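You operate a simulated robot arm through the tools that you are given. There is no shell and no other tool. Be economical: measure what you need, move in short steps, check, and stop when the job is done.

You are at the controls of a simulated robot arm. One attempt, no reset.

JOB
Push the fourth drawer from the top of the white cabinet shut. Take the steel union with red bands from the top of the white cabinet and put it on the top of the red trolley. Turn the orange marker on the middle water gauge to 3. Take the red tube on the top of the white cabinet and put it away on the upper shelf of the green bench. Turn the black dial under the steel box to 0.2 bar. Put the steel fitting with two blue threads on the right middle shelf of the cart away on the upper shelf of the green bench. Open the upper green drawer, fetch the purple ring from the ledge of the cart and set it inside and shut the drawer again. Press the up arrow key on the middle display three times. Put the orange sign in the blue tray. Take the steel elbow with red bands from the top of the green bench and leave it on the small white tray. Take the orange tube from the top of the green bench and leave it on the lower shelf of the green bench. Put the small yellow block with a green nut on the top of the black bench away on the top of the wooden bench. Fetch the purple tag from the free end of the red bench and stand it on the shelf under the red bench. Take the clear jug with a yellow handle and leave it on the lower shelf of the cream bench. The order is free. Set down upright: orange sign, small yellow block with a green nut, purple tag, clear jug with a yellow handle.

Only the result counts: the job must be done as asked and must still hold three seconds after the hand-in. Knocking over, shifting, dropping, spilling or breaking anything else fails it.

ROBOT AND FRAMES
A 7-joint arm with a fingered hand on a trunk, on a base that drives. Base frame: it is fixed to the floor where the robot stands at the start and does not move with it; the origin is under the middle of the robot, x ahead of it, y to its left, z up. Lengths are in mm, angles in degrees, forces in N, time in s.
With the tool pointing down near the work surface it reaches from about 160 to 300 mm from the robot's upright axis, wherever it stands. Its first joint turns from -115.0 to 115.0 degrees. Places, roughly: black dial under the steel box [800, -1800, 1400]; blue tray (39x26x8 cm) [700, 2500, 300]; clear jug with a yellow handle [-3250, -3250, 1000]; dr1 [-1400, -600, 200]; fourth drawer of the white cabinet [500, 0, 400]; lower shelf of the cream bench [-3400, -2900, 200]; lower shelf of the green bench [900, -5400, 200]; orange marker on the middle water gauge [900, 100, 1300]; orange sign [1000, -2250, 1000]; orange tube (19x3x3 cm) [1000, -5900, 900]; purple ring (3x3x2 cm) [700, -2300, 1000]; purple tag [-1750, -3750, 1000]; red tube (24x3x3 cm) [700, -500, 900]; shelf under the red bench [-1400, -3400, 300]; small white tray (13x10x3 cm) [1100, -5100, 900]; small yellow block with a green nu (6x4x6 cm) [-700, -6100, 900]; steel elbow with red bands (6x6x3 cm) [1000, -5500, 900]; steel fitting with two blue thread (8x3x3 cm) [900, -2200, 700]; steel union with red bands (8x3x3 cm) [600, 100, 900]; top of the red trolley [-3100, 3400, 800]; top of the wooden bench [800, 2400, 900]; up arrow key on the middle display [700, -2400, 1500]; upper green drawer [-1300, -600, 200]; upper shelf of the green bench [900, -5400, 400]. Payload 3.1 kg.
Tool frame: the origin (TCP) lies between the finger pads and is the grasp point; the fingertips stand 22 mm ahead of it; z points along the fingers, y is the line along which they close. Largest opening 112 mm; the body of the gripper starts 60 mm behind the TCP. The gripper is a hand of 3 fingers: y runs from the thumb to the fingers, the wrist lies at [0, 0, -218] in the tool frame, and closing takes about 1.5 s.
Orientation is that of the tool frame in the base frame, as a unit quaternion [x, y, z, w]. With the fingers straight down and closing along the base's y, the tool's x points along the base's -x, its y along +y and its z along -z.

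CONTROLS
- The arm moves only by the tool jog_arm. Its argument "plan" is a list of rows, each a list of 2 entries, a list of its own where there are three numbers: the shift along the tool's x, y, z in mm, then the turn, a rotation vector about the tool's x, y, z in degrees. In form: [[[tx, ty, tz], [rx, ry, rz]], ...]. A call has 1 to 10 rows; each row shifts and turns the commanded pose from where the row before left it, along the tool's axes as they then stand. "gripper" is the gripper command, from -1 (fully open) to 1 (shut), values between in proportion, set as the call begins (left out, the last holds). Rows are played at 5 a second. More than 50 mm and 8.6 degrees between two rows, or a gripper value outside its range, and nothing of the call is played. A pose out of reach is approached as far as the arm can. The call stops where the force on the tool passes 40 N (or 10 N more than at its start, if that is more) or the arm is blocked; 0.2 s more then pass. Each finger travels about 108 mm/s and halts on what it meets, pressing with about 24 N; the grip force reading is that of the motor and also rises with nothing between the fingers. The clock runs only during rows and for 0.2 s after the last one: add rows that do not move to give the fingers time. The reply holds the time, the measured pose of the TCP, the force on the tool along the base axes, the opening and the grip force, in the units named above and with some noise, with the torque about the TCP (base axes, N m) and any sound that the robot's microphone picked up.
- Cameras (640 x 400 px; columns grow to the right, rows downward): "scene" is now at [7.7, 120.5, 1779.9]; the picture's right is [-0.44, -0.90, 0.00], its down [-0.72, 0.35, -0.60] and it looks along [0.54, -0.26, -0.80] (base axes); focal length 260 px, centre (320, 200). "wrist" rides on the gripper at [66, 3, -80] in the tool frame; the picture's right is [-0.05, 1.00, 0.00], its down [-0.77, -0.04, -0.64] and it looks along [-0.64, -0.03, 0.77] (tool axes); focal length 275 px, centre (320, 200). There is no depth. A picture from a camera that has moved, and an enlarged one, comes with that camera's place and axes in the base frame and with its lens.
- camera(camera): a new picture of that camera. The clock stands still meanwhile.
- move_column(by): slides the trunk up (or, below 0, down) by that many mm; the arm and the scene camera ride with it, the base frame stays. It gives what a move gives, with no picture.
- drive_base(legs): drives the robot by 1 to 6 legs, each [ahead, left, turn to the left] in mm, mm and degrees, along the robot's own axes; the way and the turn of a leg run together, so that a leg with both is an arc; at most 1500 mm and 180 degrees a leg. The arm and the cameras ride along, it lands a little off, and it stops where it bumps. It gives what a move gives.
- curl_fingers(finger1, finger2, thumb_bend): sets how far each is bent, from 0 (flat) to 1 (curled in); at 0.3 the hand is open as for a grip, at 0.7 the pads meet at the TCP. One left out holds its place. A second passes; each finger stops where it meets its share of the squeeze, and holds until it gets a number again. A gripper value or a shape takes the hand back. It gives what a move gives, with no picture; readings hold the bend of each and the force on the fingers (four entries, about 0 where the hand has none), thumb and palm.
- grasp_type(shape): the hand has 3 fingers and takes this shape, open, in about a second: jaw (thumb against the fingers, like two jaws); tri (thumb and two fingers); tip (a fingertip pinch); poke (one finger out to press); point (the index stretched); flat (the hand flat); cup (the hand cupped); fist (a fist). The gripper value then closes the fingers along that shape, each until it touches; the sizes above hold for jaw. It gives what a move gives, with no picture.
- turn_head(pan, tilt): turns the head with the scene camera to pan (to the left, within 155 degrees either way) and tilt (down, from -29 to 69), counted from straight ahead of the robot. It gives what a move gives.
- enlarge(camera, box): a new picture of the part [left, top, right, bottom] of that camera's present view, enlarged. The clock stands still meanwhile.
- sign_off(): hands the job in; it is judged then, once.

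Go step by step. Nothing tells you exact positions but the pictures and the camera data: compare them with the known pose of the tool, close in by small moves and look again before you grip or let go. The budget is 588 turns and 360 pictures, counting those below and the enlarged ones. Unless the task says otherwise, let go and move clear before handing in.

The tools are called after "Request:" as a command line: name --argument value ..., lists and objects as JSON in quotes. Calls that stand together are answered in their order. jog_arm: Moves the arm, as the interface text tells. Its arguments: {"type":"object","properties":{"plan":{"type":"array","items":{"type":"array"}},"gripper":{"type":"number"}},"required":["plan"]} The other tools are called the same way: move_column (by) slides the trunk up or down; grasp_type (shape) gives the hand a shape; curl_fingers (finger1, finger2, thumb_bend) moves the fingers one by one; drive_base (legs) drives the base; turn_head (pan, tilt) turns the head that bears the scene camera; camera (camera) takes a picture; enlarge (camera, box) takes an enlarged picture of a part of a camera's view; sign_off () hands the job in.

At the start:

```text
t: 0.0
eef_pos: [365.0, 52.6, 1481.4]
orientation: [0.0, 1.0, 0.0, 0.0]
contact_force: [0.1, 0.0, -1.3]
moment: [0.0, 0.03, 0.02]
gripper_width: 112.0
gripper_force: 0.1
shape: jaw
bend: [0.3, 0.3, 0.3]
finger forces: [0.1, 0.0, 0.1, 0.0, 0.0, 0.1]
trunk travel left (down, up): [-919.0, 71.0]
robot x, y, heading: [0.9, 2.5, -0.2]
head pan, tilt: [-25.9, 52.8]
```

scene: 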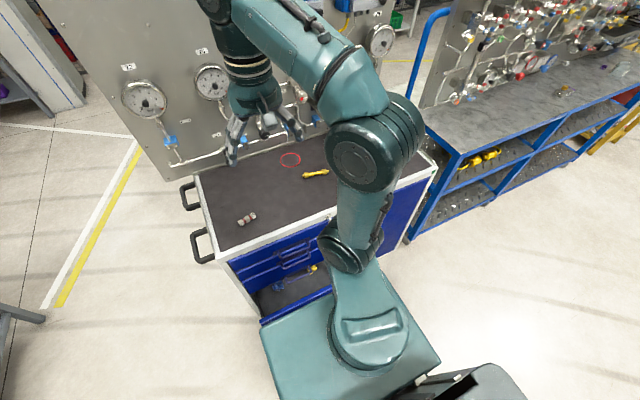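
wrist: 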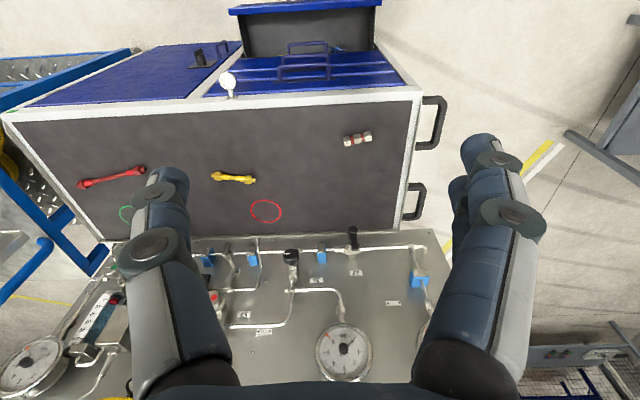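

I see the white cabinet ahead with the union and tubes on top and the fourth drawer open. First I look around the robot's own footprint and the near workplace.

Request:
turn_head --pan 0 --tilt 69

Request:
camera --camera "scene"

Request:
turn_head --pan 0 --tilt 15

Request:
camera --camera "scene"

Request:
turn_head --pan -70 --tilt 20

Request:
camera --camera "scene"

Request:
turn_head --pan -145 --tilt 20

Request:
camera --camera "scene"

Request:
turn_head --pan 80 --tilt 20

Request:
camera --camera "scene"

Request:
turn_head --pan 150 --tilt 20

Request:
camera --camera "scene"

```text
t: 0.9
eef_pos: [364.5, 52.2, 1482.2]
orientation: [0.001, 1.0, 0.002, -0.001]
contact_force: [-0.5, -0.6, -0.7]
moment: [0.03, 0.02, 0.03]
gripper_width: 112.2
gripper_force: 0.0
shape: jaw
bend: [0.3, 0.3, 0.3]
finger forces: [0.1, 0.0, 0.0, 0.0, 0.1, 0.1]
trunk travel left (down, up): [-919.0, 71.0]
robot x, y, heading: [-0.5, 0.1, -0.0]
head pan, tilt: [0.0, 68.8]
```

```text
357 pictures are left
camera scene: at [-3.1, 152.7, 1761.8], right [0.0, -1.0, 0.0], down [-0.93, 0.0, -0.36], along [0.36, 0.0, -0.93], focal length 260 px, centre (320, 200)
```

scene: 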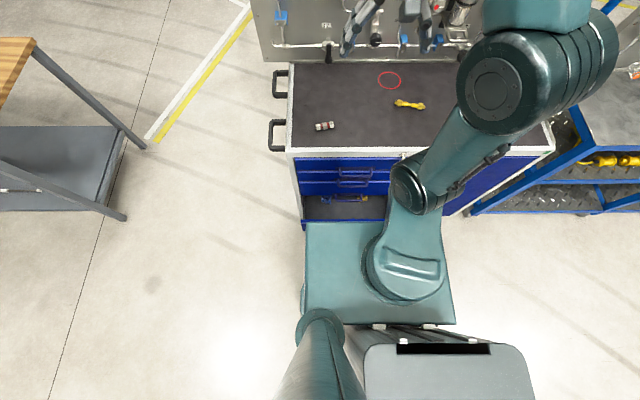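

```text
t: 2.1
eef_pos: [364.7, 52.2, 1481.1]
orientation: [0.001, 1.0, 0.001, 0.0]
contact_force: [-0.2, 0.0, 0.3]
moment: [-0.01, -0.01, 0.01]
gripper_width: 112.0
gripper_force: 0.1
shape: jaw
bend: [0.3, 0.3, 0.3]
finger forces: [0.1, 0.1, 0.0, 0.0, 0.0, 0.1]
trunk travel left (down, up): [-919.0, 71.0]
robot x, y, heading: [1.7, 1.7, -0.2]
head pan, tilt: [0.0, 15.0]
```

```text
356 pictures are left
camera scene: at [34.4, 152.9, 1837.3], right [0.0, -1.0, 0.0], down [-0.26, 0.0, -0.97], along [0.97, 0.0, -0.26], focal length 260 px, centre (320, 200)
```

scene: 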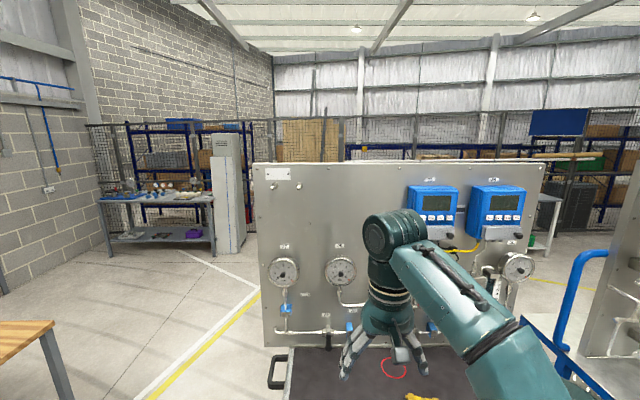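

```text
t: 3.5
eef_pos: [365.2, 52.1, 1481.7]
orientation: [0.0, 1.0, 0.0, -0.001]
contact_force: [0.5, -0.6, 0.1]
moment: [-0.04, -0.01, -0.03]
gripper_width: 111.9
gripper_force: 0.1
shape: jaw
bend: [0.3, 0.3, 0.3]
finger forces: [0.1, 0.0, 0.1, 0.0, 0.0, 0.0]
trunk travel left (down, up): [-919.0, 71.0]
robot x, y, heading: [1.0, 2.4, 0.1]
head pan, tilt: [-70.0, 20.0]
```

```text
355 pictures are left
camera scene: at [-27.1, 65.4, 1829.3], right [-0.94, -0.34, 0.0], down [-0.12, 0.32, -0.94], along [0.32, -0.88, -0.34], focal length 260 px, centre (320, 200)
```

scene: 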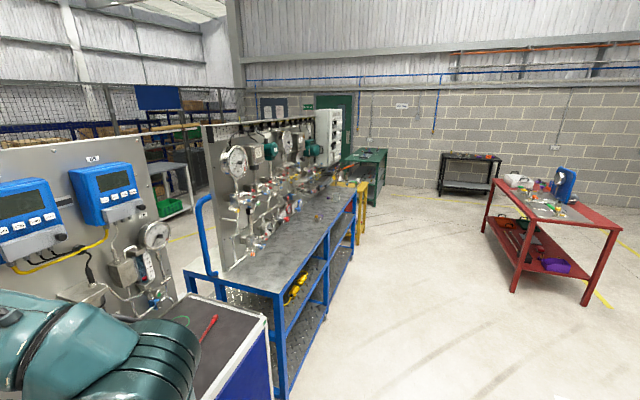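

```text
t: 5.0
eef_pos: [364.8, 52.5, 1481.7]
orientation: [0.001, 1.0, 0.001, 0.001]
contact_force: [0.3, -0.1, 0.6]
moment: [0.03, -0.02, -0.03]
gripper_width: 111.7
gripper_force: 0.2
shape: jaw
bend: [0.3, 0.3, 0.3]
finger forces: [0.0, 0.0, 0.0, 0.1, 0.0, 0.0]
trunk travel left (down, up): [-919.0, 71.0]
robot x, y, heading: [0.9, -1.2, -0.1]
head pan, tilt: [-145.0, 20.0]
```

```text
354 pictures are left
camera scene: at [-135.3, 99.4, 1829.3], right [-0.57, 0.82, 0.0], down [0.28, 0.2, -0.94], along [-0.77, -0.54, -0.34], focal length 260 px, centre (320, 200)
```

scene: 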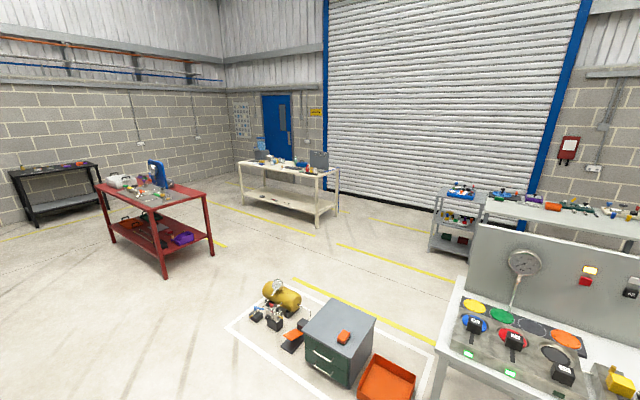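

```text
t: 8.2
eef_pos: [364.9, 52.7, 1483.0]
orientation: [0.0, 1.0, 0.0, 0.0]
contact_force: [-0.5, 0.0, -0.4]
moment: [0.0, -0.01, 0.0]
gripper_width: 111.9
gripper_force: 0.0
shape: jaw
bend: [0.3, 0.3, 0.3]
finger forces: [0.0, 0.0, 0.0, 0.1, 0.0, 0.0]
trunk travel left (down, up): [-919.0, 71.0]
robot x, y, heading: [2.1, -1.7, 0.1]
head pan, tilt: [80.0, 20.0]
```

```text
353 pictures are left
camera scene: at [-42.9, 244.6, 1829.3], right [0.98, -0.17, 0.0], down [-0.06, -0.34, -0.94], along [0.16, 0.93, -0.34], focal length 260 px, centre (320, 200)
```

scene: 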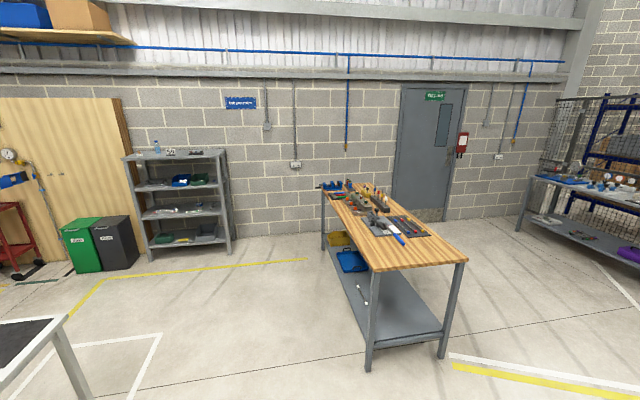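

```text
t: 9.6
eef_pos: [365.3, 52.2, 1482.1]
orientation: [0.002, 1.0, 0.0, 0.0]
contact_force: [0.0, -0.8, 0.9]
moment: [0.0, -0.04, 0.02]
gripper_width: 111.4
gripper_force: 0.0
shape: jaw
bend: [0.3, 0.3, 0.3]
finger forces: [0.0, 0.0, 0.0, 0.1, 0.0, 0.0]
trunk travel left (down, up): [-919.0, 71.0]
robot x, y, heading: [2.3, -3.6, 0.1]
head pan, tilt: [150.0, 20.0]
```

```text
352 pictures are left
camera scene: at [-139.7, 199.6, 1829.3], right [0.5, 0.87, 0.0], down [0.3, -0.17, -0.94], along [-0.81, 0.47, -0.34], focal length 260 px, centre (320, 200)
```

scene: 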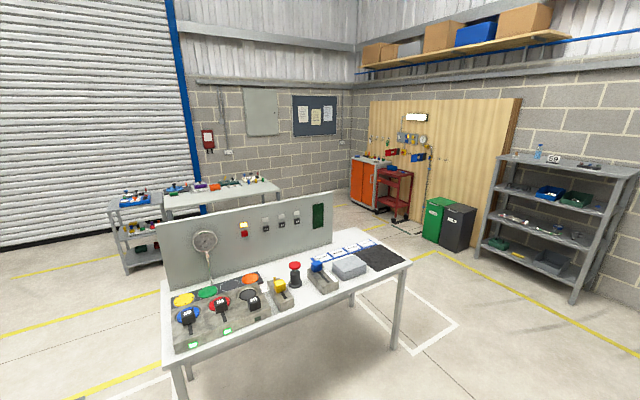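

The drawer front stands about at x≈380, z≈430. I'll back off, turn the hand to point forward, and lower the trunk.

Request:
drive_base --legs '[[-400, 0, 0]]'

Request:
jog_arm --plan '[[[-15, 0, -15], [0, -8.5, 0]], [[-15, 0, -15], [0, -8.5, 0]], [[-15, 0, -15], [0, -8.5, 0]], [[-15, 0, -15], [0, -8.5, 0]], [[-15, 0, -15], [0, -8.5, 0]], [[-15, 0, -15], [0, -8.5, 0]], [[-15, 0, -15], [0, -8.5, 0]], [[-15, 0, -15], [0, -8.5, 0]], [[-15, 0, -15], [0, -8.5, 0]], [[-15, 0, -15], [0, -8.5, 0]]]' --gripper 1

Request:
turn_head --pan 0 --tilt 45

Request:
camera --camera "scene"

```text
t: 12.1
eef_pos: [-32.5, 53.5, 1480.2]
orientation: [0.0, 1.0, 0.001, 0.001]
contact_force: [-1.0, 0.2, 0.0]
moment: [0.0, -0.01, -0.03]
gripper_width: 111.8
gripper_force: 0.0
shape: jaw
bend: [0.3, 0.3, 0.3]
finger forces: [0.0, 0.0, 0.0, 0.0, 0.0, 0.0]
trunk travel left (down, up): [-919.0, 71.0]
robot x, y, heading: [-398.0, 0.7, 0.1]
head pan, tilt: [150.0, 20.0]
```

```text
t: 14.3
eef_pos: [-11.4, 51.2, 1674.6]
orientation: [0.0, 0.736, 0.001, 0.677]
contact_force: [0.4, 0.0, -0.9]
moment: [-0.03, 0.0, 0.02]
gripper_width: 0.0
gripper_force: 23.9
shape: jaw
bend: [0.66, 0.66, 0.74]
finger forces: [0.0, 0.0, 0.1, 0.0, 0.1, 0.0]
trunk travel left (down, up): [-919.0, 71.0]
robot x, y, heading: [-397.5, -7.6, 0.3]
head pan, tilt: [150.0, 20.0]
```

```text
t: 16.7
eef_pos: [-10.5, 52.4, 1673.8]
orientation: [0.0, 0.737, 0.001, 0.675]
contact_force: [0.0, 0.3, -0.4]
moment: [0.0, 0.01, 0.01]
gripper_width: 0.1
gripper_force: 24.2
shape: jaw
bend: [0.66, 0.66, 0.74]
finger forces: [0.0, 0.1, 0.1, 0.0, 0.0, 0.1]
trunk travel left (down, up): [-919.0, 71.0]
robot x, y, heading: [-400.4, 3.0, 0.2]
head pan, tilt: [0.0, 45.0]
```

```text
351 pictures are left
camera scene: at [-376.5, 152.3, 1790.6], right [0.0, -1.0, 0.0], down [-0.71, 0.0, -0.71], along [0.71, 0.0, -0.71], focal length 260 px, centre (320, 200)
```

scene: 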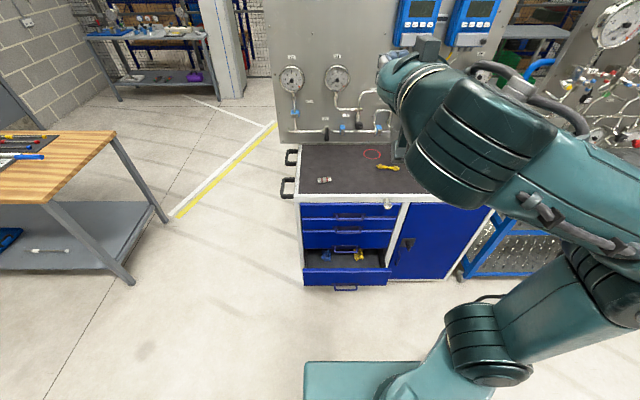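

The fourth drawer stands out with its front near x≈420, z≈200–420. I lower the trunk, then the hand, and check with pictures.

Request:
move_column --by -900

Request:
jog_arm --plan '[[[45, 0, 0], [0, -5, 0]], [[45, 0, 0], [0, 0, 0]], [[45, 0, 0], [0, 0, 0]], [[45, 0, 0], [0, 0, 0]], [[45, 0, 0], [0, 0, 0]], [[45, 0, 0], [0, 0, 0]], [[45, 0, 0], [0, 0, 0]], [[45, 0, 0], [0, 0, 0]], [[38, 0, 0], [0, 0, 0]]]'

Request:
camera --camera "scene"

```text
refused: -900 is not a number from -400 to 400
```

```text
t: 18.7
eef_pos: [2.2, 64.5, 1276.5]
orientation: [-0.001, 0.707, 0.001, 0.707]
contact_force: [-0.4, -0.2, -0.2]
moment: [0.0, 0.03, -0.01]
gripper_width: 0.0
gripper_force: 23.5
shape: jaw
bend: [0.66, 0.66, 0.74]
finger forces: [0.0, 0.0, 0.1, 0.1, 0.0, 0.0]
out of reach, approached as far as the arm can: row 1, 8
trunk travel left (down, up): [-919.0, 71.0]
robot x, y, heading: [-397.6, -1.0, 0.3]
head pan, tilt: [0.0, 45.0]
```

```text
350 pictures are left
camera scene: at [-375.9, 153.9, 1790.5], right [0.0, -1.0, 0.0], down [-0.71, 0.0, -0.71], along [0.71, 0.0, -0.71], focal length 260 px, centre (320, 200)
```

scene: 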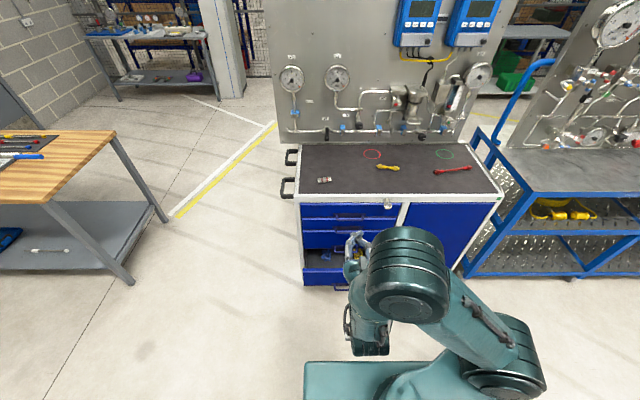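

The hand points forward and down range is fine; lowering the trunk in steps.

Request:
move_column --by -400

Request:
move_column --by -400

Request:
move_column --by -105

Request:
camera --camera "scene"

Request:
camera --camera "wrist"

```text
t: 22.5
eef_pos: [1.1, 63.6, 876.7]
orientation: [0.001, 0.707, 0.001, 0.708]
contact_force: [0.8, 0.5, 0.5]
moment: [0.02, -0.01, -0.02]
gripper_width: 0.0
gripper_force: 24.0
shape: jaw
bend: [0.66, 0.66, 0.74]
finger forces: [0.0, 0.1, 0.0, 0.1, 0.0, 0.1]
trunk travel left (down, up): [-519.0, 471.0]
robot x, y, heading: [-398.1, 4.1, 0.0]
head pan, tilt: [0.0, 45.0]
```

```text
t: 26.3
eef_pos: [2.7, 63.4, 477.3]
orientation: [0.001, 0.707, 0.0, 0.708]
contact_force: [0.2, -0.5, 0.3]
moment: [0.02, -0.02, 0.01]
gripper_width: 0.1
gripper_force: 24.2
shape: jaw
bend: [0.66, 0.66, 0.74]
finger forces: [0.0, 0.0, 0.1, 0.0, 0.0, 0.0]
trunk travel left (down, up): [-119.0, 871.0]
robot x, y, heading: [-396.1, 5.8, 0.4]
head pan, tilt: [0.0, 45.0]
```

```text
t: 27.7
eef_pos: [2.6, 64.0, 372.3]
orientation: [0.0, 0.707, 0.001, 0.707]
contact_force: [-0.4, -0.3, 0.6]
moment: [-0.02, 0.0, 0.01]
gripper_width: 0.2
gripper_force: 23.5
shape: jaw
bend: [0.66, 0.66, 0.74]
finger forces: [0.0, 0.0, 0.1, 0.1, 0.0, 0.0]
trunk travel left (down, up): [-14.0, 976.0]
robot x, y, heading: [-401.3, 0.2, 0.2]
head pan, tilt: [0.0, 45.0]
```

```text
349 pictures are left
camera scene: at [-376.6, 152.3, 885.6], right [0.0, -1.0, 0.0], down [-0.71, 0.0, -0.71], along [0.71, 0.0, -0.71], focal length 260 px, centre (320, 200)
```

scene: 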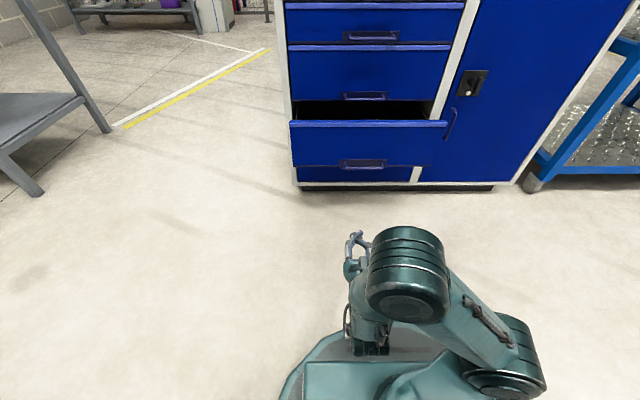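

```text
348 pictures are left
camera wrist: at [-78.9, 65.9, 308.0], right [0.0, 1.0, 0.05], down [-0.64, -0.04, 0.77], along [0.77, -0.03, 0.64], focal length 275 px, centre (320, 200)
```

wrist: 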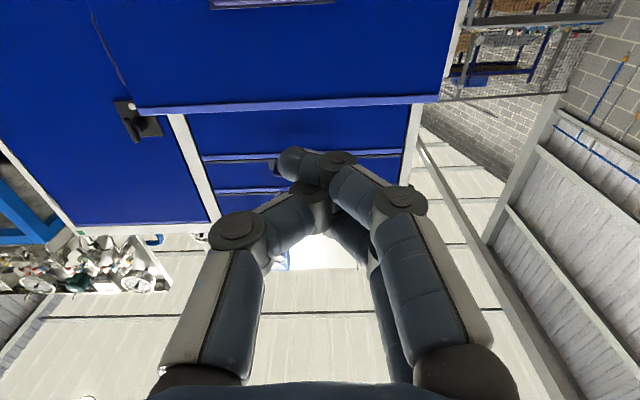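

The drawer front is at x≈380, z≈270–475. I drive ahead to just in front of it.

Request:
drive_base --legs '[[335, -50, 0]]'

Request:
jog_arm --plan '[[[0, 0, 15], [0, 0, 0]], [[0, 0, 15], [0, 0, 0]], [[0, 0, 15], [0, 0, 0]], [[0, 0, 15], [0, 0, 0]], [[0, 0, 15], [0, 0, 0]], [[0, 0, 15], [0, 0, 0]], [[0, 0, 15], [0, 0, 0]], [[0, 0, 15], [0, 0, 0]], [[0, 0, 15], [0, 0, 0]], [[0, 0, 15], [0, 0, 0]]]'

Request:
camera --camera "scene"

```text
t: 29.9
eef_pos: [338.6, 13.9, 371.8]
orientation: [0.001, 0.707, 0.0, 0.707]
contact_force: [0.2, 0.7, 0.0]
moment: [0.01, 0.03, -0.01]
gripper_width: 0.1
gripper_force: 24.1
shape: jaw
bend: [0.66, 0.66, 0.74]
finger forces: [0.0, 0.0, 0.1, 0.0, 0.0, 0.0]
trunk travel left (down, up): [-14.0, 976.0]
robot x, y, heading: [-62.4, -49.9, 0.0]
head pan, tilt: [0.0, 45.0]
```

```text
t: 32.1
eef_pos: [490.2, 15.6, 372.7]
orientation: [0.001, 0.707, 0.001, 0.707]
contact_force: [-0.1, -0.5, -0.3]
moment: [0.02, 0.01, 0.01]
gripper_width: 0.0
gripper_force: 24.3
shape: jaw
bend: [0.67, 0.67, 0.75]
finger forces: [0.0, 0.0, 0.1, 0.0, 0.0, 0.0]
trunk travel left (down, up): [-14.0, 976.0]
robot x, y, heading: [-65.3, -50.6, 0.1]
head pan, tilt: [0.0, 45.0]
```

```text
347 pictures are left
camera scene: at [-40.4, 104.2, 885.6], right [0.0, -1.0, 0.0], down [-0.71, 0.0, -0.71], along [0.71, 0.0, -0.71], focal length 260 px, centre (320, 200)
```

scene: 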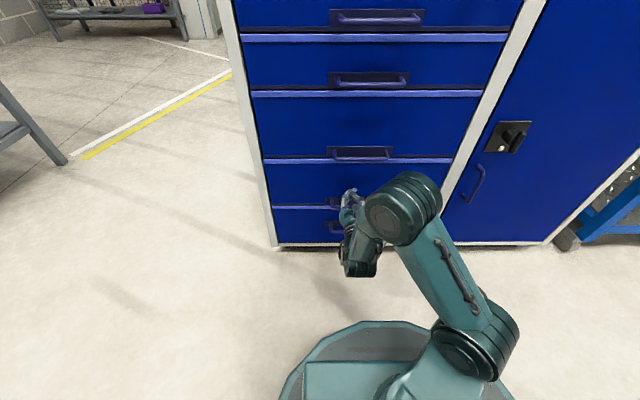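

The fourth drawer has gone in almost flush; I push on until it resists.

Request:
jog_arm --plan '[[[0, 0, 10], [0, 0, 0]], [[0, 0, 10], [0, 0, 0]], [[0, 0, 10], [0, 0, 0]], [[0, 0, 10], [0, 0, 0]], [[0, 0, 10], [0, 0, 0]], [[0, 0, 10], [0, 0, 0]], [[0, 0, 10], [0, 0, 0]], [[0, 0, 10], [0, 0, 0]], [[0, 0, 10], [0, 0, 0]], [[0, 0, 10], [0, 0, 0]]]'

Request:
camera --camera "wrist"

```text
t: 32.8
eef_pos: [505.9, 16.7, 372.8]
orientation: [-0.002, 0.707, 0.001, 0.707]
contact_force: [-20.2, -2.0, 6.6]
moment: [-0.06, -0.08, -0.1]
gripper_width: 0.1
gripper_force: 24.4
shape: jaw
bend: [0.71, 0.71, 0.78]
finger forces: [7.7, 7.8, 0.0, 0.0, 0.0, 0.1]
trunk travel left (down, up): [-14.0, 976.0]
robot x, y, heading: [-59.8, -48.1, 0.2]
head pan, tilt: [0.0, 45.0]
stopped in row 3: the force on the tool passed its limit at 42 N (the readings are from after the stop); the commanded pose is now the measured one
```

```text
346 pictures are left
camera wrist: at [424.6, 17.9, 307.7], right [0.0, 1.0, 0.04], down [-0.64, -0.04, 0.77], along [0.77, -0.03, 0.63], focal length 275 px, centre (320, 200)
```

wrist: 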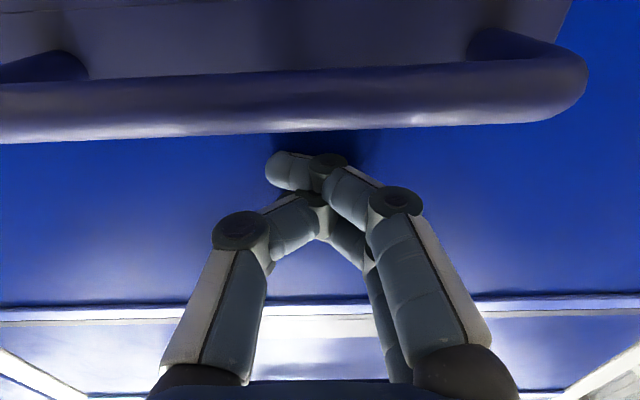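

The drawer bears on its stop at 42 N. I back the hand off and view the front.

Request:
jog_arm --plan '[[[0, 0, -40], [0, 0, 0]], [[0, 0, -40], [0, 0, 0]], [[0, 0, -40], [0, 0, 0]]]'

Request:
drive_base --legs '[[-350, 0, 0]]'

Request:
turn_head --pan 0 --tilt 20

Request:
camera --camera "scene"

```text
t: 33.6
eef_pos: [387.2, 13.8, 369.6]
orientation: [-0.001, 0.708, 0.0, 0.707]
contact_force: [0.5, 0.6, -0.1]
moment: [0.03, -0.03, -0.03]
gripper_width: 0.0
gripper_force: 23.9
shape: jaw
bend: [0.67, 0.67, 0.76]
finger forces: [0.0, 0.0, 0.0, 0.0, 0.0, 0.1]
trunk travel left (down, up): [-14.0, 976.0]
robot x, y, heading: [-63.5, -47.5, 0.2]
head pan, tilt: [0.0, 45.0]
```

```text
t: 35.8
eef_pos: [51.2, 12.6, 369.7]
orientation: [-0.001, 0.708, 0.0, 0.706]
contact_force: [-0.1, 0.8, 0.0]
moment: [-0.01, -0.02, 0.02]
gripper_width: 0.3
gripper_force: 24.0
shape: jaw
bend: [0.67, 0.67, 0.76]
finger forces: [0.1, 0.0, 0.0, 0.0, 0.1, 0.0]
trunk travel left (down, up): [-14.0, 976.0]
robot x, y, heading: [-404.9, -47.7, -0.1]
head pan, tilt: [0.0, 45.0]
```

```text
t: 36.7
eef_pos: [51.6, 13.2, 369.0]
orientation: [0.0, 0.708, -0.001, 0.706]
contact_force: [-0.3, -0.4, 0.6]
moment: [-0.01, -0.02, 0.01]
gripper_width: 0.0
gripper_force: 23.9
shape: jaw
bend: [0.67, 0.67, 0.76]
finger forces: [0.0, 0.0, 0.0, 0.0, 0.1, 0.0]
trunk travel left (down, up): [-14.0, 976.0]
robot x, y, heading: [-399.6, -48.1, -0.2]
head pan, tilt: [0.0, 20.0]
```

```text
345 pictures are left
camera scene: at [-365.1, 104.6, 924.2], right [0.0, -1.0, 0.0], down [-0.34, 0.0, -0.94], along [0.94, 0.0, -0.34], focal length 260 px, centre (320, 200)
```

scene: 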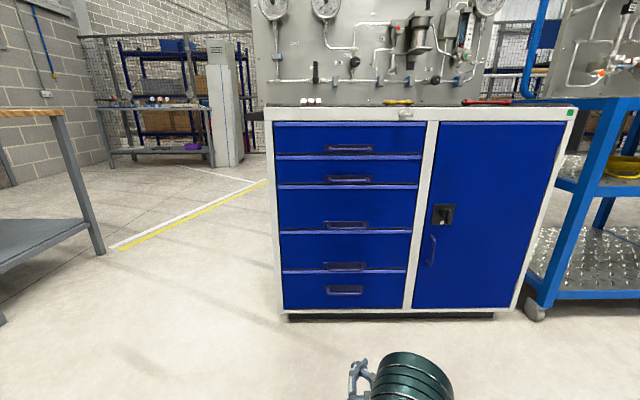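

All five drawers are flush. Next is the union: I raise the trunk, turn the hand down and test the reach.

Request:
move_column --by 400

Request:
move_column --by 300

Request:
jog_arm --plan '[[[0, 0, 0], [0, 8.5, 0]], [[0, 0, 0], [0, 8.5, 0]], [[0, 0, 0], [0, 8.5, 0]], [[0, 0, 0], [0, 8.5, 0]], [[0, 0, 0], [0, 8.5, 0]], [[0, 0, 0], [0, 8.5, 0]], [[0, 0, 0], [0, 8.5, 0]], [[0, 0, 0], [0, 8.5, 0]], [[0, 0, 0], [0, 8.5, 0]], [[0, 0, 0], [0, 8.5, 0]]]' --gripper -1

Request:
jog_arm --plan '[[[-30, 0, 0], [0, 5, 0]], [[-30, 0, 0], [0, 0, 0]], [[-30, 0, 0], [0, 0, 0]], [[-30, 0, 0], [0, 0, 0]], [[-30, 0, 0], [0, 0, 0]], [[-30, 0, 0], [0, 0, 0]]]'

Request:
turn_head --pan 0 --tilt 50

Request:
camera --camera "scene"

```text
t: 40.5
eef_pos: [50.6, 12.7, 769.0]
orientation: [0.0, 0.708, 0.0, 0.706]
contact_force: [-0.5, 0.4, -0.6]
moment: [0.01, 0.01, 0.02]
gripper_width: 0.0
gripper_force: 24.4
shape: jaw
bend: [0.67, 0.67, 0.76]
finger forces: [0.0, 0.1, 0.0, 0.0, 0.0, 0.0]
trunk travel left (down, up): [-414.0, 576.0]
robot x, y, heading: [-402.3, -51.5, -0.1]
head pan, tilt: [0.0, 20.0]
```

```text
t: 43.5
eef_pos: [51.5, 13.9, 1069.2]
orientation: [-0.001, 0.709, -0.001, 0.706]
contact_force: [-1.3, 0.9, 0.7]
moment: [0.01, 0.0, 0.0]
gripper_width: 0.0
gripper_force: 24.2
shape: jaw
bend: [0.67, 0.67, 0.76]
finger forces: [0.0, 0.1, 0.0, 0.0, 0.0, 0.0]
trunk travel left (down, up): [-714.0, 276.0]
robot x, y, heading: [-400.5, -49.5, -0.2]
head pan, tilt: [0.0, 20.0]
```

```text
t: 45.7
eef_pos: [52.4, 13.1, 1068.8]
orientation: [0.0, 0.999, 0.0, 0.042]
contact_force: [0.0, -0.5, -0.6]
moment: [0.01, -0.01, -0.03]
gripper_width: 112.1
gripper_force: 0.2
shape: jaw
bend: [0.3, 0.3, 0.3]
finger forces: [0.1, 0.0, 0.0, 0.1, 0.0, 0.1]
trunk travel left (down, up): [-714.0, 276.0]
robot x, y, heading: [-395.3, -46.7, -0.1]
head pan, tilt: [0.0, 20.0]
```

```text
t: 47.1
eef_pos: [232.0, 12.8, 1069.2]
orientation: [0.0, 1.0, -0.002, -0.003]
contact_force: [-0.1, 0.1, 0.4]
moment: [-0.02, 0.02, -0.01]
gripper_width: 112.2
gripper_force: 0.2
shape: jaw
bend: [0.3, 0.3, 0.3]
finger forces: [0.0, 0.0, 0.0, 0.0, 0.0, 0.0]
trunk travel left (down, up): [-714.0, 276.0]
robot x, y, heading: [-398.8, -47.4, -0.3]
head pan, tilt: [0.0, 20.0]
```

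```text
t: 48.1
eef_pos: [231.4, 10.6, 1070.6]
orientation: [0.0, 1.0, -0.001, -0.001]
contact_force: [0.2, 0.3, 0.6]
moment: [-0.01, 0.01, 0.0]
gripper_width: 111.8
gripper_force: 0.1
shape: jaw
bend: [0.3, 0.3, 0.3]
finger forces: [0.0, 0.0, 0.1, 0.0, 0.1, 0.0]
trunk travel left (down, up): [-714.0, 276.0]
robot x, y, heading: [-400.5, -49.7, -0.2]
head pan, tilt: [0.0, 50.0]
```

```text
344 pictures are left
camera scene: at [-380.8, 104.8, 1578.7], right [0.0, -1.0, 0.0], down [-0.77, 0.0, -0.64], along [0.64, 0.0, -0.77], focal length 260 px, centre (320, 200)
```

scene: 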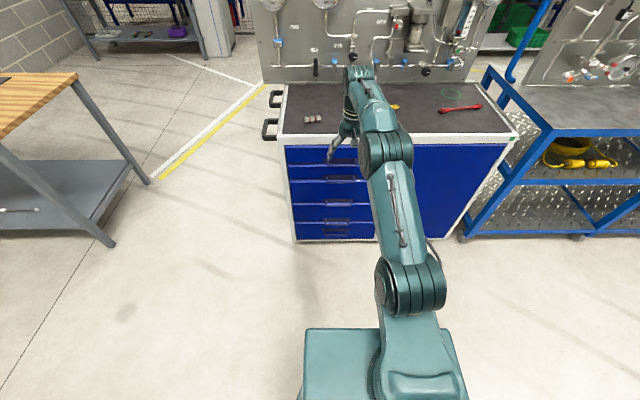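

Reach ahead is over 630 mm with the hand down, which is plenty. I drive the hand above the union and look with the wrist camera.

Request:
drive_base --legs '[[380, 125, 0]]'

Request:
camera --camera "wrist"

```text
t: 50.6
eef_pos: [611.7, 137.0, 1068.5]
orientation: [0.0, 1.0, 0.0, -0.003]
contact_force: [-1.4, -0.1, 0.0]
moment: [-0.02, 0.0, 0.02]
gripper_width: 112.3
gripper_force: 0.0
shape: jaw
bend: [0.3, 0.3, 0.3]
finger forces: [0.0, 0.1, 0.0, 0.1, 0.1, 0.0]
trunk travel left (down, up): [-714.0, 276.0]
robot x, y, heading: [-22.5, 77.5, -0.1]
head pan, tilt: [0.0, 50.0]
```

```text
343 pictures are left
camera wrist: at [545.2, 139.4, 1152.3], right [0.05, 1.0, 0.0], down [0.77, -0.04, 0.63], along [0.63, -0.03, -0.77], focal length 275 px, centre (320, 200)
```

wrist: 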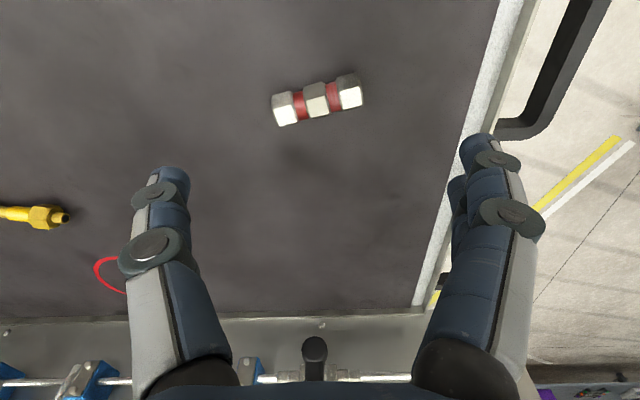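

Union centre is near (628,133), its axis about 12° off base y. I turn the hand 78° to close across it.

Request:
jog_arm --plan '[[[-14, -4, 20], [0, 0, 7.8]], [[0, 0, 0], [0, 0, 7.8]], [[0, 0, 0], [0, 0, 7.8]], [[0, 0, 0], [0, 0, 7.8]], [[0, 0, 0], [0, 0, 7.8]], [[0, 0, 0], [0, 0, 7.8]], [[0, 0, 0], [0, 0, 7.8]], [[0, 0, 0], [0, 0, 7.8]], [[0, 0, 0], [0, 0, 7.8]], [[0, 0, 0], [0, 0, 7.8]]]'

Request:
camera --camera "wrist"

```text
t: 52.8
eef_pos: [624.6, 133.1, 1051.2]
orientation: [0.631, 0.776, -0.002, -0.001]
contact_force: [-0.3, 0.0, -0.3]
moment: [0.01, 0.01, -0.04]
gripper_width: 112.1
gripper_force: 0.0
shape: jaw
bend: [0.3, 0.3, 0.3]
finger forces: [0.1, 0.1, 0.1, 0.1, 0.0, 0.0]
trunk travel left (down, up): [-714.0, 276.0]
robot x, y, heading: [-19.3, 74.6, -0.1]
head pan, tilt: [0.0, 50.0]
```

```text
342 pictures are left
camera wrist: at [614.1, 197.7, 1132.3], right [0.99, 0.16, 0.0], down [0.13, -0.76, 0.64], along [0.1, -0.63, -0.77], focal length 275 px, centre (320, 200)
```

wrist: 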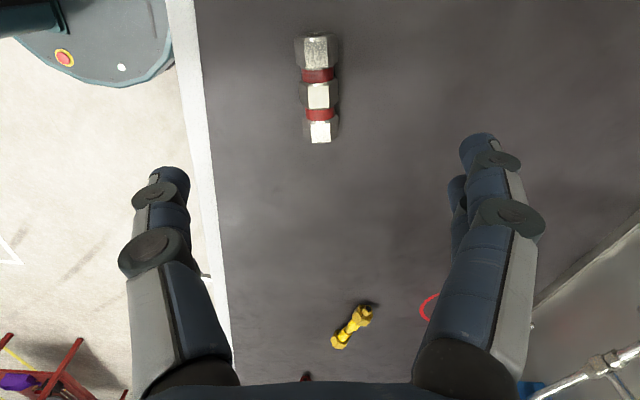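

Union at about (624,130), top surface near z≈907. I descend.

Request:
jog_arm --plan '[[[-3, 0, 30], [0, 0, 0]], [[0, 0, 30], [0, 0, 0]], [[0, 0, 25], [0, 0, 0]], [[0, 0, 20], [0, 0, 0]]]'

Request:
camera --camera "wrist"

```text
t: 53.8
eef_pos: [626.2, 129.8, 943.1]
orientation: [0.628, 0.778, -0.002, 0.0]
contact_force: [0.6, 0.0, 0.6]
moment: [0.04, -0.01, 0.0]
gripper_width: 111.9
gripper_force: 0.1
shape: jaw
bend: [0.3, 0.3, 0.3]
finger forces: [0.0, 0.1, 0.1, 0.2, 0.1, 0.0]
trunk travel left (down, up): [-714.0, 276.0]
robot x, y, heading: [-16.2, 75.0, -0.0]
head pan, tilt: [0.0, 50.0]
```

```text
341 pictures are left
camera wrist: at [615.2, 194.2, 1025.1], right [0.99, 0.16, 0.0], down [0.13, -0.76, 0.64], along [0.1, -0.63, -0.77], focal length 275 px, centre (320, 200)
```

wrist: 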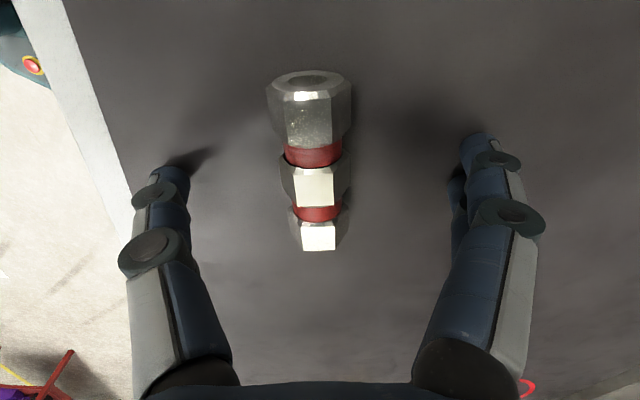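

The union is between the jaws; I descend a little and close.

Request:
jog_arm --plan '[[[0, 0, 8], [0, 0, 0]], [[0, 0, 6], [0, 0, 0]]]'

Request:
jog_arm --plan '[[[0, 0, 0], [0, 0, 0]], [[0, 0, 0], [0, 0, 0]], [[0, 0, 0], [0, 0, 0]], [[0, 0, 0], [0, 0, 0]], [[0, 0, 0], [0, 0, 0]], [[0, 0, 0], [0, 0, 0]], [[0, 0, 0], [0, 0, 0]], [[0, 0, 0], [0, 0, 0]]]' --gripper 1

Request:
camera --camera "wrist"

```text
t: 54.4
eef_pos: [626.9, 130.9, 938.5]
orientation: [0.629, 0.777, 0.006, 0.007]
contact_force: [-0.6, 1.4, 16.7]
moment: [-0.02, 0.13, 0.0]
gripper_width: 111.5
gripper_force: 0.0
shape: jaw
bend: [0.31, 0.31, 0.29]
finger forces: [4.0, 3.7, 0.0, 0.0, 9.1, 0.0]
trunk travel left (down, up): [-714.0, 276.0]
robot x, y, heading: [-19.4, 76.0, -0.3]
head pan, tilt: [0.0, 50.0]
stopped in row 2: the force on the tool passed its limit at 48 N (the readings are from after the stop); the commanded pose is now the measured one
```

```text
t: 55.1
eef_pos: [626.0, 129.1, 944.1]
orientation: [0.629, 0.777, 0.008, 0.008]
contact_force: [-6.8, -2.2, 39.4]
moment: [-0.47, 1.57, -0.12]
gripper_width: 67.2
gripper_force: 24.3
shape: jaw
bend: [0.64, 0.64, 0.52]
finger forces: [2.4, 2.7, 0.0, 0.0, 34.4, 0.1]
trunk travel left (down, up): [-714.0, 276.0]
robot x, y, heading: [-22.8, 77.5, -0.2]
head pan, tilt: [0.0, 50.0]
stopped in row 3: the force on the tool passed its limit at 43 N (the readings are from after the stop); the commanded pose is now the measured one
```

```text
340 pictures are left
camera wrist: at [611.6, 193.6, 1026.4], right [0.99, 0.16, 0.02], down [0.11, -0.76, 0.64], along [0.12, -0.63, -0.77], focal length 275 px, centre (320, 200)
```

wrist: 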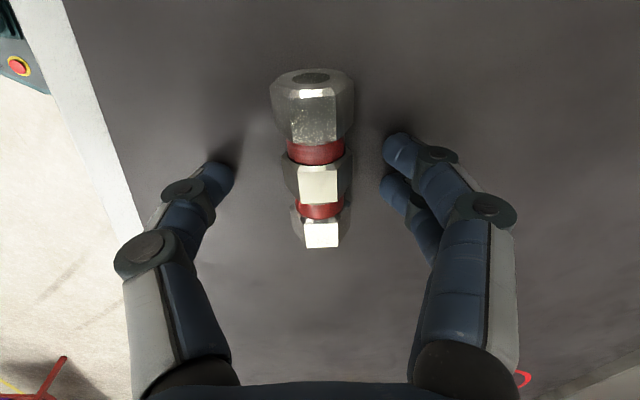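

The fingertips touched the top, so the surface is at about z≈917. I lift a little and close.

Request:
jog_arm --plan '[[[0, 0, -6], [0, 0, 0]], [[0, 0, -2], [0, 0, 0]], [[0, 0, 0], [0, 0, 0]], [[0, 0, 0], [0, 0, 0]], [[0, 0, 0], [0, 0, 0]], [[0, 0, 0], [0, 0, 0]]]' --gripper 1

Request:
camera --camera "wrist"

```text
t: 56.5
eef_pos: [629.1, 129.3, 945.9]
orientation: [0.629, 0.777, 0.005, 0.007]
contact_force: [-3.4, -0.8, 6.3]
moment: [-0.01, 0.25, 0.05]
gripper_width: 62.8
gripper_force: 24.0
shape: jaw
bend: [0.64, 0.64, 0.56]
finger forces: [0.1, 0.0, 0.1, 0.1, 6.4, 0.0]
trunk travel left (down, up): [-714.0, 276.0]
robot x, y, heading: [-21.0, 75.0, 0.1]
head pan, tilt: [0.0, 50.0]
```

```text
339 pictures are left
camera wrist: at [616.0, 194.7, 1027.8], right [0.99, 0.16, 0.02], down [0.11, -0.76, 0.64], along [0.12, -0.63, -0.77], focal length 275 px, centre (320, 200)
```

wrist: 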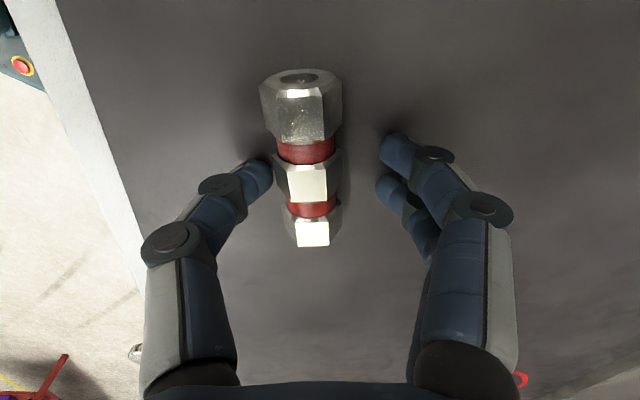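

The thumb is still scraping the surface; I lift another few mm and keep closing.

Request:
jog_arm --plan '[[[0, 0, -4], [0, 0, 0]], [[0, 0, 0], [0, 0, 0]], [[0, 0, 0], [0, 0, 0]], [[0, 0, 0], [0, 0, 0]], [[0, 0, 0], [0, 0, 0]], [[0, 0, 0], [0, 0, 0]], [[0, 0, 0], [0, 0, 0]], [[0, 0, 0], [0, 0, 0]]]' --gripper 1

Request:
camera --camera "wrist"

```text
t: 58.3
eef_pos: [628.7, 130.9, 949.3]
orientation: [0.63, 0.777, 0.005, 0.006]
contact_force: [-0.4, 0.0, -0.4]
moment: [0.0, -0.03, 0.03]
gripper_width: 62.9
gripper_force: 24.4
shape: jaw
bend: [0.64, 0.64, 0.56]
finger forces: [0.0, 0.0, 0.0, 0.0, 0.1, 0.0]
trunk travel left (down, up): [-714.0, 276.0]
robot x, y, heading: [-17.3, 76.4, -0.1]
head pan, tilt: [0.0, 50.0]
```

```text
338 pictures are left
camera wrist: at [616.5, 195.1, 1031.4], right [0.99, 0.16, 0.01], down [0.12, -0.76, 0.64], along [0.11, -0.63, -0.77], focal length 275 px, centre (320, 200)
```

wrist: 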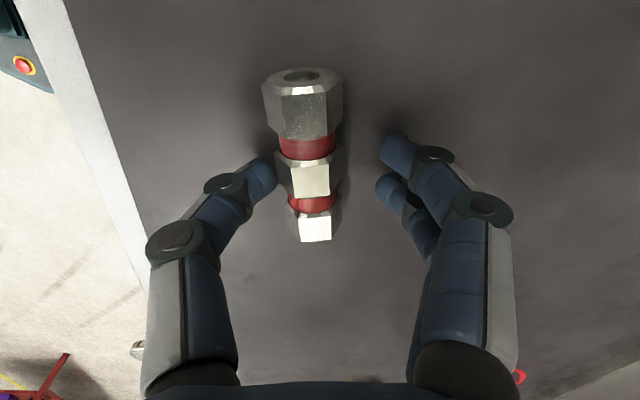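

The fingers seem latched from the earlier touch; I open and close again at this height.

Request:
jog_arm --plan '[[[0, -5, 1], [0, 0, 0]], [[0, 0, 0], [0, 0, 0]], [[0, 0, 0], [0, 0, 0]], [[0, 0, 0], [0, 0, 0]]]' --gripper -1

Request:
jog_arm --plan '[[[0, 0, 0], [0, 0, 0]], [[0, 0, 0], [0, 0, 0]], [[0, 0, 0], [0, 0, 0]], [[0, 0, 0], [0, 0, 0]], [[0, 0, 0], [0, 0, 0]], [[0, 0, 0], [0, 0, 0]], [[0, 0, 0], [0, 0, 0]], [[0, 0, 0], [0, 0, 0]]]' --gripper 1

Request:
camera --camera "wrist"

```text
t: 59.3
eef_pos: [623.4, 129.9, 948.3]
orientation: [0.629, 0.777, 0.005, 0.006]
contact_force: [0.3, 0.0, 0.2]
moment: [0.02, -0.02, 0.01]
gripper_width: 112.0
gripper_force: 0.0
shape: jaw
bend: [0.3, 0.3, 0.3]
finger forces: [0.0, 0.1, 0.0, 0.0, 0.0, 0.0]
trunk travel left (down, up): [-714.0, 276.0]
robot x, y, heading: [-16.5, 78.0, -0.2]
head pan, tilt: [0.0, 50.0]
```

```text
t: 61.1
eef_pos: [623.5, 128.8, 950.0]
orientation: [0.63, 0.777, 0.005, 0.006]
contact_force: [1.6, -0.5, 5.5]
moment: [0.03, -0.03, 0.03]
gripper_width: 21.3
gripper_force: 24.6
shape: jaw
bend: [0.73, 0.73, 0.7]
finger forces: [10.7, 10.2, 0.1, 0.0, 19.5, 0.0]
trunk travel left (down, up): [-714.0, 276.0]
robot x, y, heading: [-21.1, 77.7, 0.0]
head pan, tilt: [0.0, 50.0]
```

```text
337 pictures are left
camera wrist: at [610.7, 193.8, 1031.0], right [0.99, 0.16, 0.02], down [0.11, -0.76, 0.64], along [0.12, -0.63, -0.77], focal length 275 px, centre (320, 200)
```

wrist: 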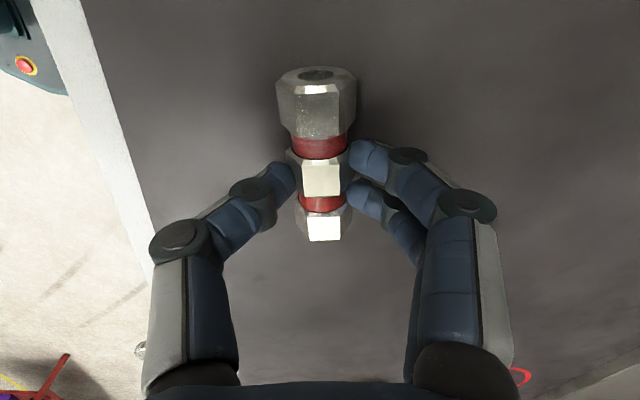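

Gripped firmly. I lift and check it holds.

Request:
jog_arm --plan '[[[0, 0, -15], [0, 0, 0]], [[0, 0, -30], [0, 0, 0]], [[0, 0, -40], [0, 0, 0]], [[0, 0, -40], [0, 0, 0]]]'

Request:
camera --camera "wrist"

```text
t: 62.1
eef_pos: [621.0, 128.4, 1076.3]
orientation: [0.631, 0.776, 0.004, 0.006]
contact_force: [-0.1, 0.1, 0.4]
moment: [0.0, -0.02, -0.01]
gripper_width: 20.3
gripper_force: 24.4
shape: jaw
bend: [0.73, 0.73, 0.7]
finger forces: [8.7, 8.5, 0.0, 0.1, 17.6, 0.0]
trunk travel left (down, up): [-714.0, 276.0]
robot x, y, heading: [-13.3, 76.3, -0.3]
head pan, tilt: [0.0, 50.0]
```

```text
336 pictures are left
camera wrist: at [609.3, 192.8, 1157.6], right [0.99, 0.16, 0.01], down [0.12, -0.76, 0.64], along [0.11, -0.63, -0.77], focal length 275 px, centre (320, 200)
```

wrist: 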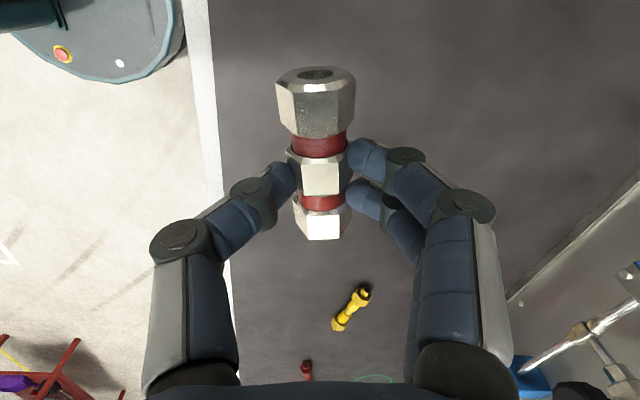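

The union is held. I drive round the white panel bench to the red trolley at about (-3000, 3300), stopping well short to look.

Request:
drive_base --legs '[[-400, 0, 0], [0, 0, 90], [1000, 0, 0], [1000, 0, 0], [0, 1300, 0], [0, 1250, 0]]'

Request:
turn_head --pan 0 --tilt 30

Request:
camera --camera "scene"

```text
t: 89.9
eef_pos: [-2920.1, 2787.3, 1076.4]
orientation: [-0.088, 0.996, 0.008, 0.001]
contact_force: [-0.7, -1.1, -0.7]
moment: [0.03, 0.0, 0.0]
gripper_width: 19.7
gripper_force: 23.9
shape: jaw
bend: [0.73, 0.73, 0.7]
finger forces: [8.6, 8.4, 0.1, 0.0, 17.2, 0.0]
trunk travel left (down, up): [-714.0, 276.0]
robot x, y, heading: [-2889.0, 2143.2, 88.1]
head pan, tilt: [0.0, 50.0]
```

```text
t: 90.7
eef_pos: [-2921.0, 2786.4, 1074.8]
orientation: [-0.088, 0.996, 0.006, 0.001]
contact_force: [-0.1, 0.4, -1.4]
moment: [0.03, -0.04, 0.0]
gripper_width: 19.9
gripper_force: 23.9
shape: jaw
bend: [0.73, 0.73, 0.7]
finger forces: [8.7, 8.5, 0.0, 0.0, 17.1, 0.0]
trunk travel left (down, up): [-714.0, 276.0]
robot x, y, heading: [-2887.4, 2141.2, 88.0]
head pan, tilt: [0.0, 30.0]
```

```text
335 pictures are left
camera scene: at [-3040.5, 2179.7, 1608.1], right [1.0, -0.04, 0.0], down [-0.02, -0.5, -0.87], along [0.03, 0.86, -0.5], focal length 260 px, centre (320, 200)
```

scene: 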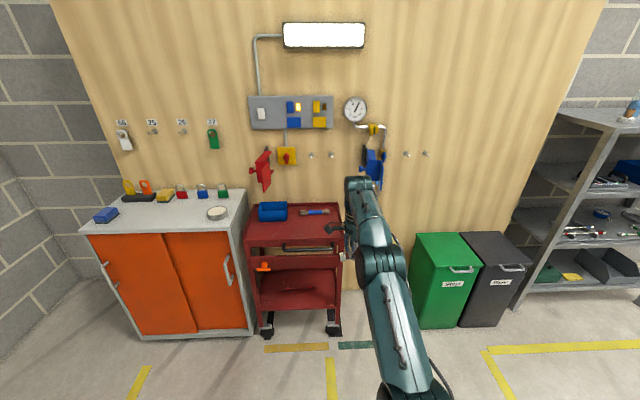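

The trolley is ahead left with free room on its top. I enlarge to see the rim and items.

Request:
enlarge --camera "scene" --box '[220, 180, 380, 280]'

```text
4.00 times, centred on (300, 230) of scene
camera zoom: at [-3040.5, 2179.7, 1608.1], right [1.0, -0.04, 0.0], down [-0.02, -0.5, -0.87], along [0.03, 0.86, -0.5], focal length 1042 px, centre (400, 80)
```

zoom: 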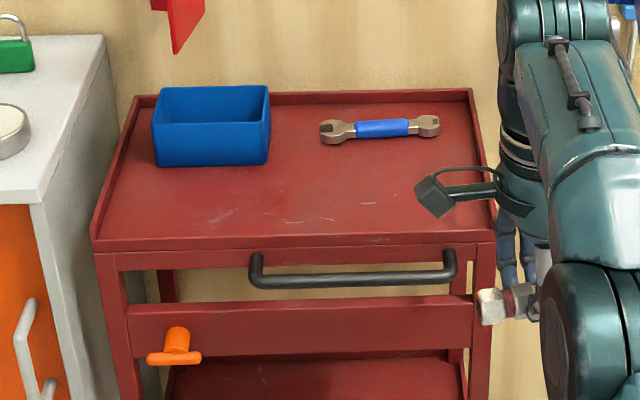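

Free space is front-centre of the trolley top. I move there, leaving height, and view with the wrist camera.

Request:
drive_base --legs '[[0, 217, 2], [440, 0, 0]]'

Request:
camera --camera "wrist"

Request:
camera --camera "scene"

```text
t: 94.7
eef_pos: [-3141.0, 3239.5, 1075.3]
orientation: [-0.1, 0.995, 0.007, 0.001]
contact_force: [0.3, 0.5, -1.4]
moment: [-0.01, 0.0, -0.01]
gripper_width: 20.0
gripper_force: 23.9
shape: jaw
bend: [0.73, 0.73, 0.7]
finger forces: [8.5, 8.6, 0.0, 0.0, 17.1, 0.0]
trunk travel left (down, up): [-714.0, 276.0]
robot x, y, heading: [-3095.9, 2600.8, 89.3]
head pan, tilt: [0.0, 30.0]
```

```text
333 pictures are left
camera wrist: at [-3207.7, 3227.1, 1157.3], right [-0.15, 0.99, 0.01], down [0.76, 0.11, 0.64], along [0.63, 0.11, -0.77], focal length 275 px, centre (320, 200)
```

wrist: 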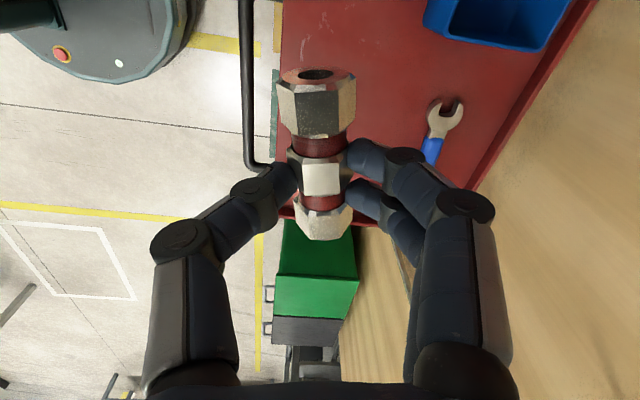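

```text
332 pictures are left
camera scene: at [-3247.7, 2630.5, 1608.2], right [1.0, -0.01, 0.0], down [-0.01, -0.5, -0.87], along [0.01, 0.87, -0.5], focal length 260 px, centre (320, 200)
```

scene: 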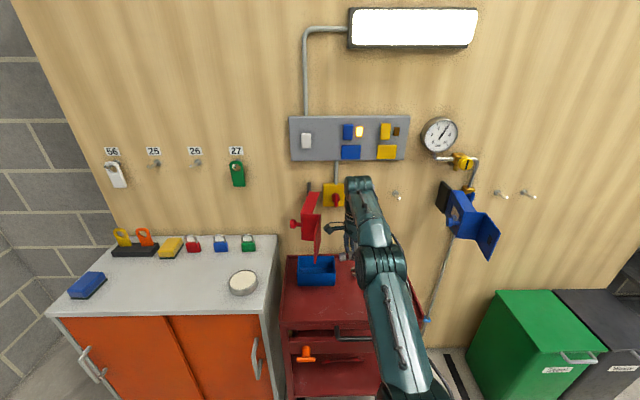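

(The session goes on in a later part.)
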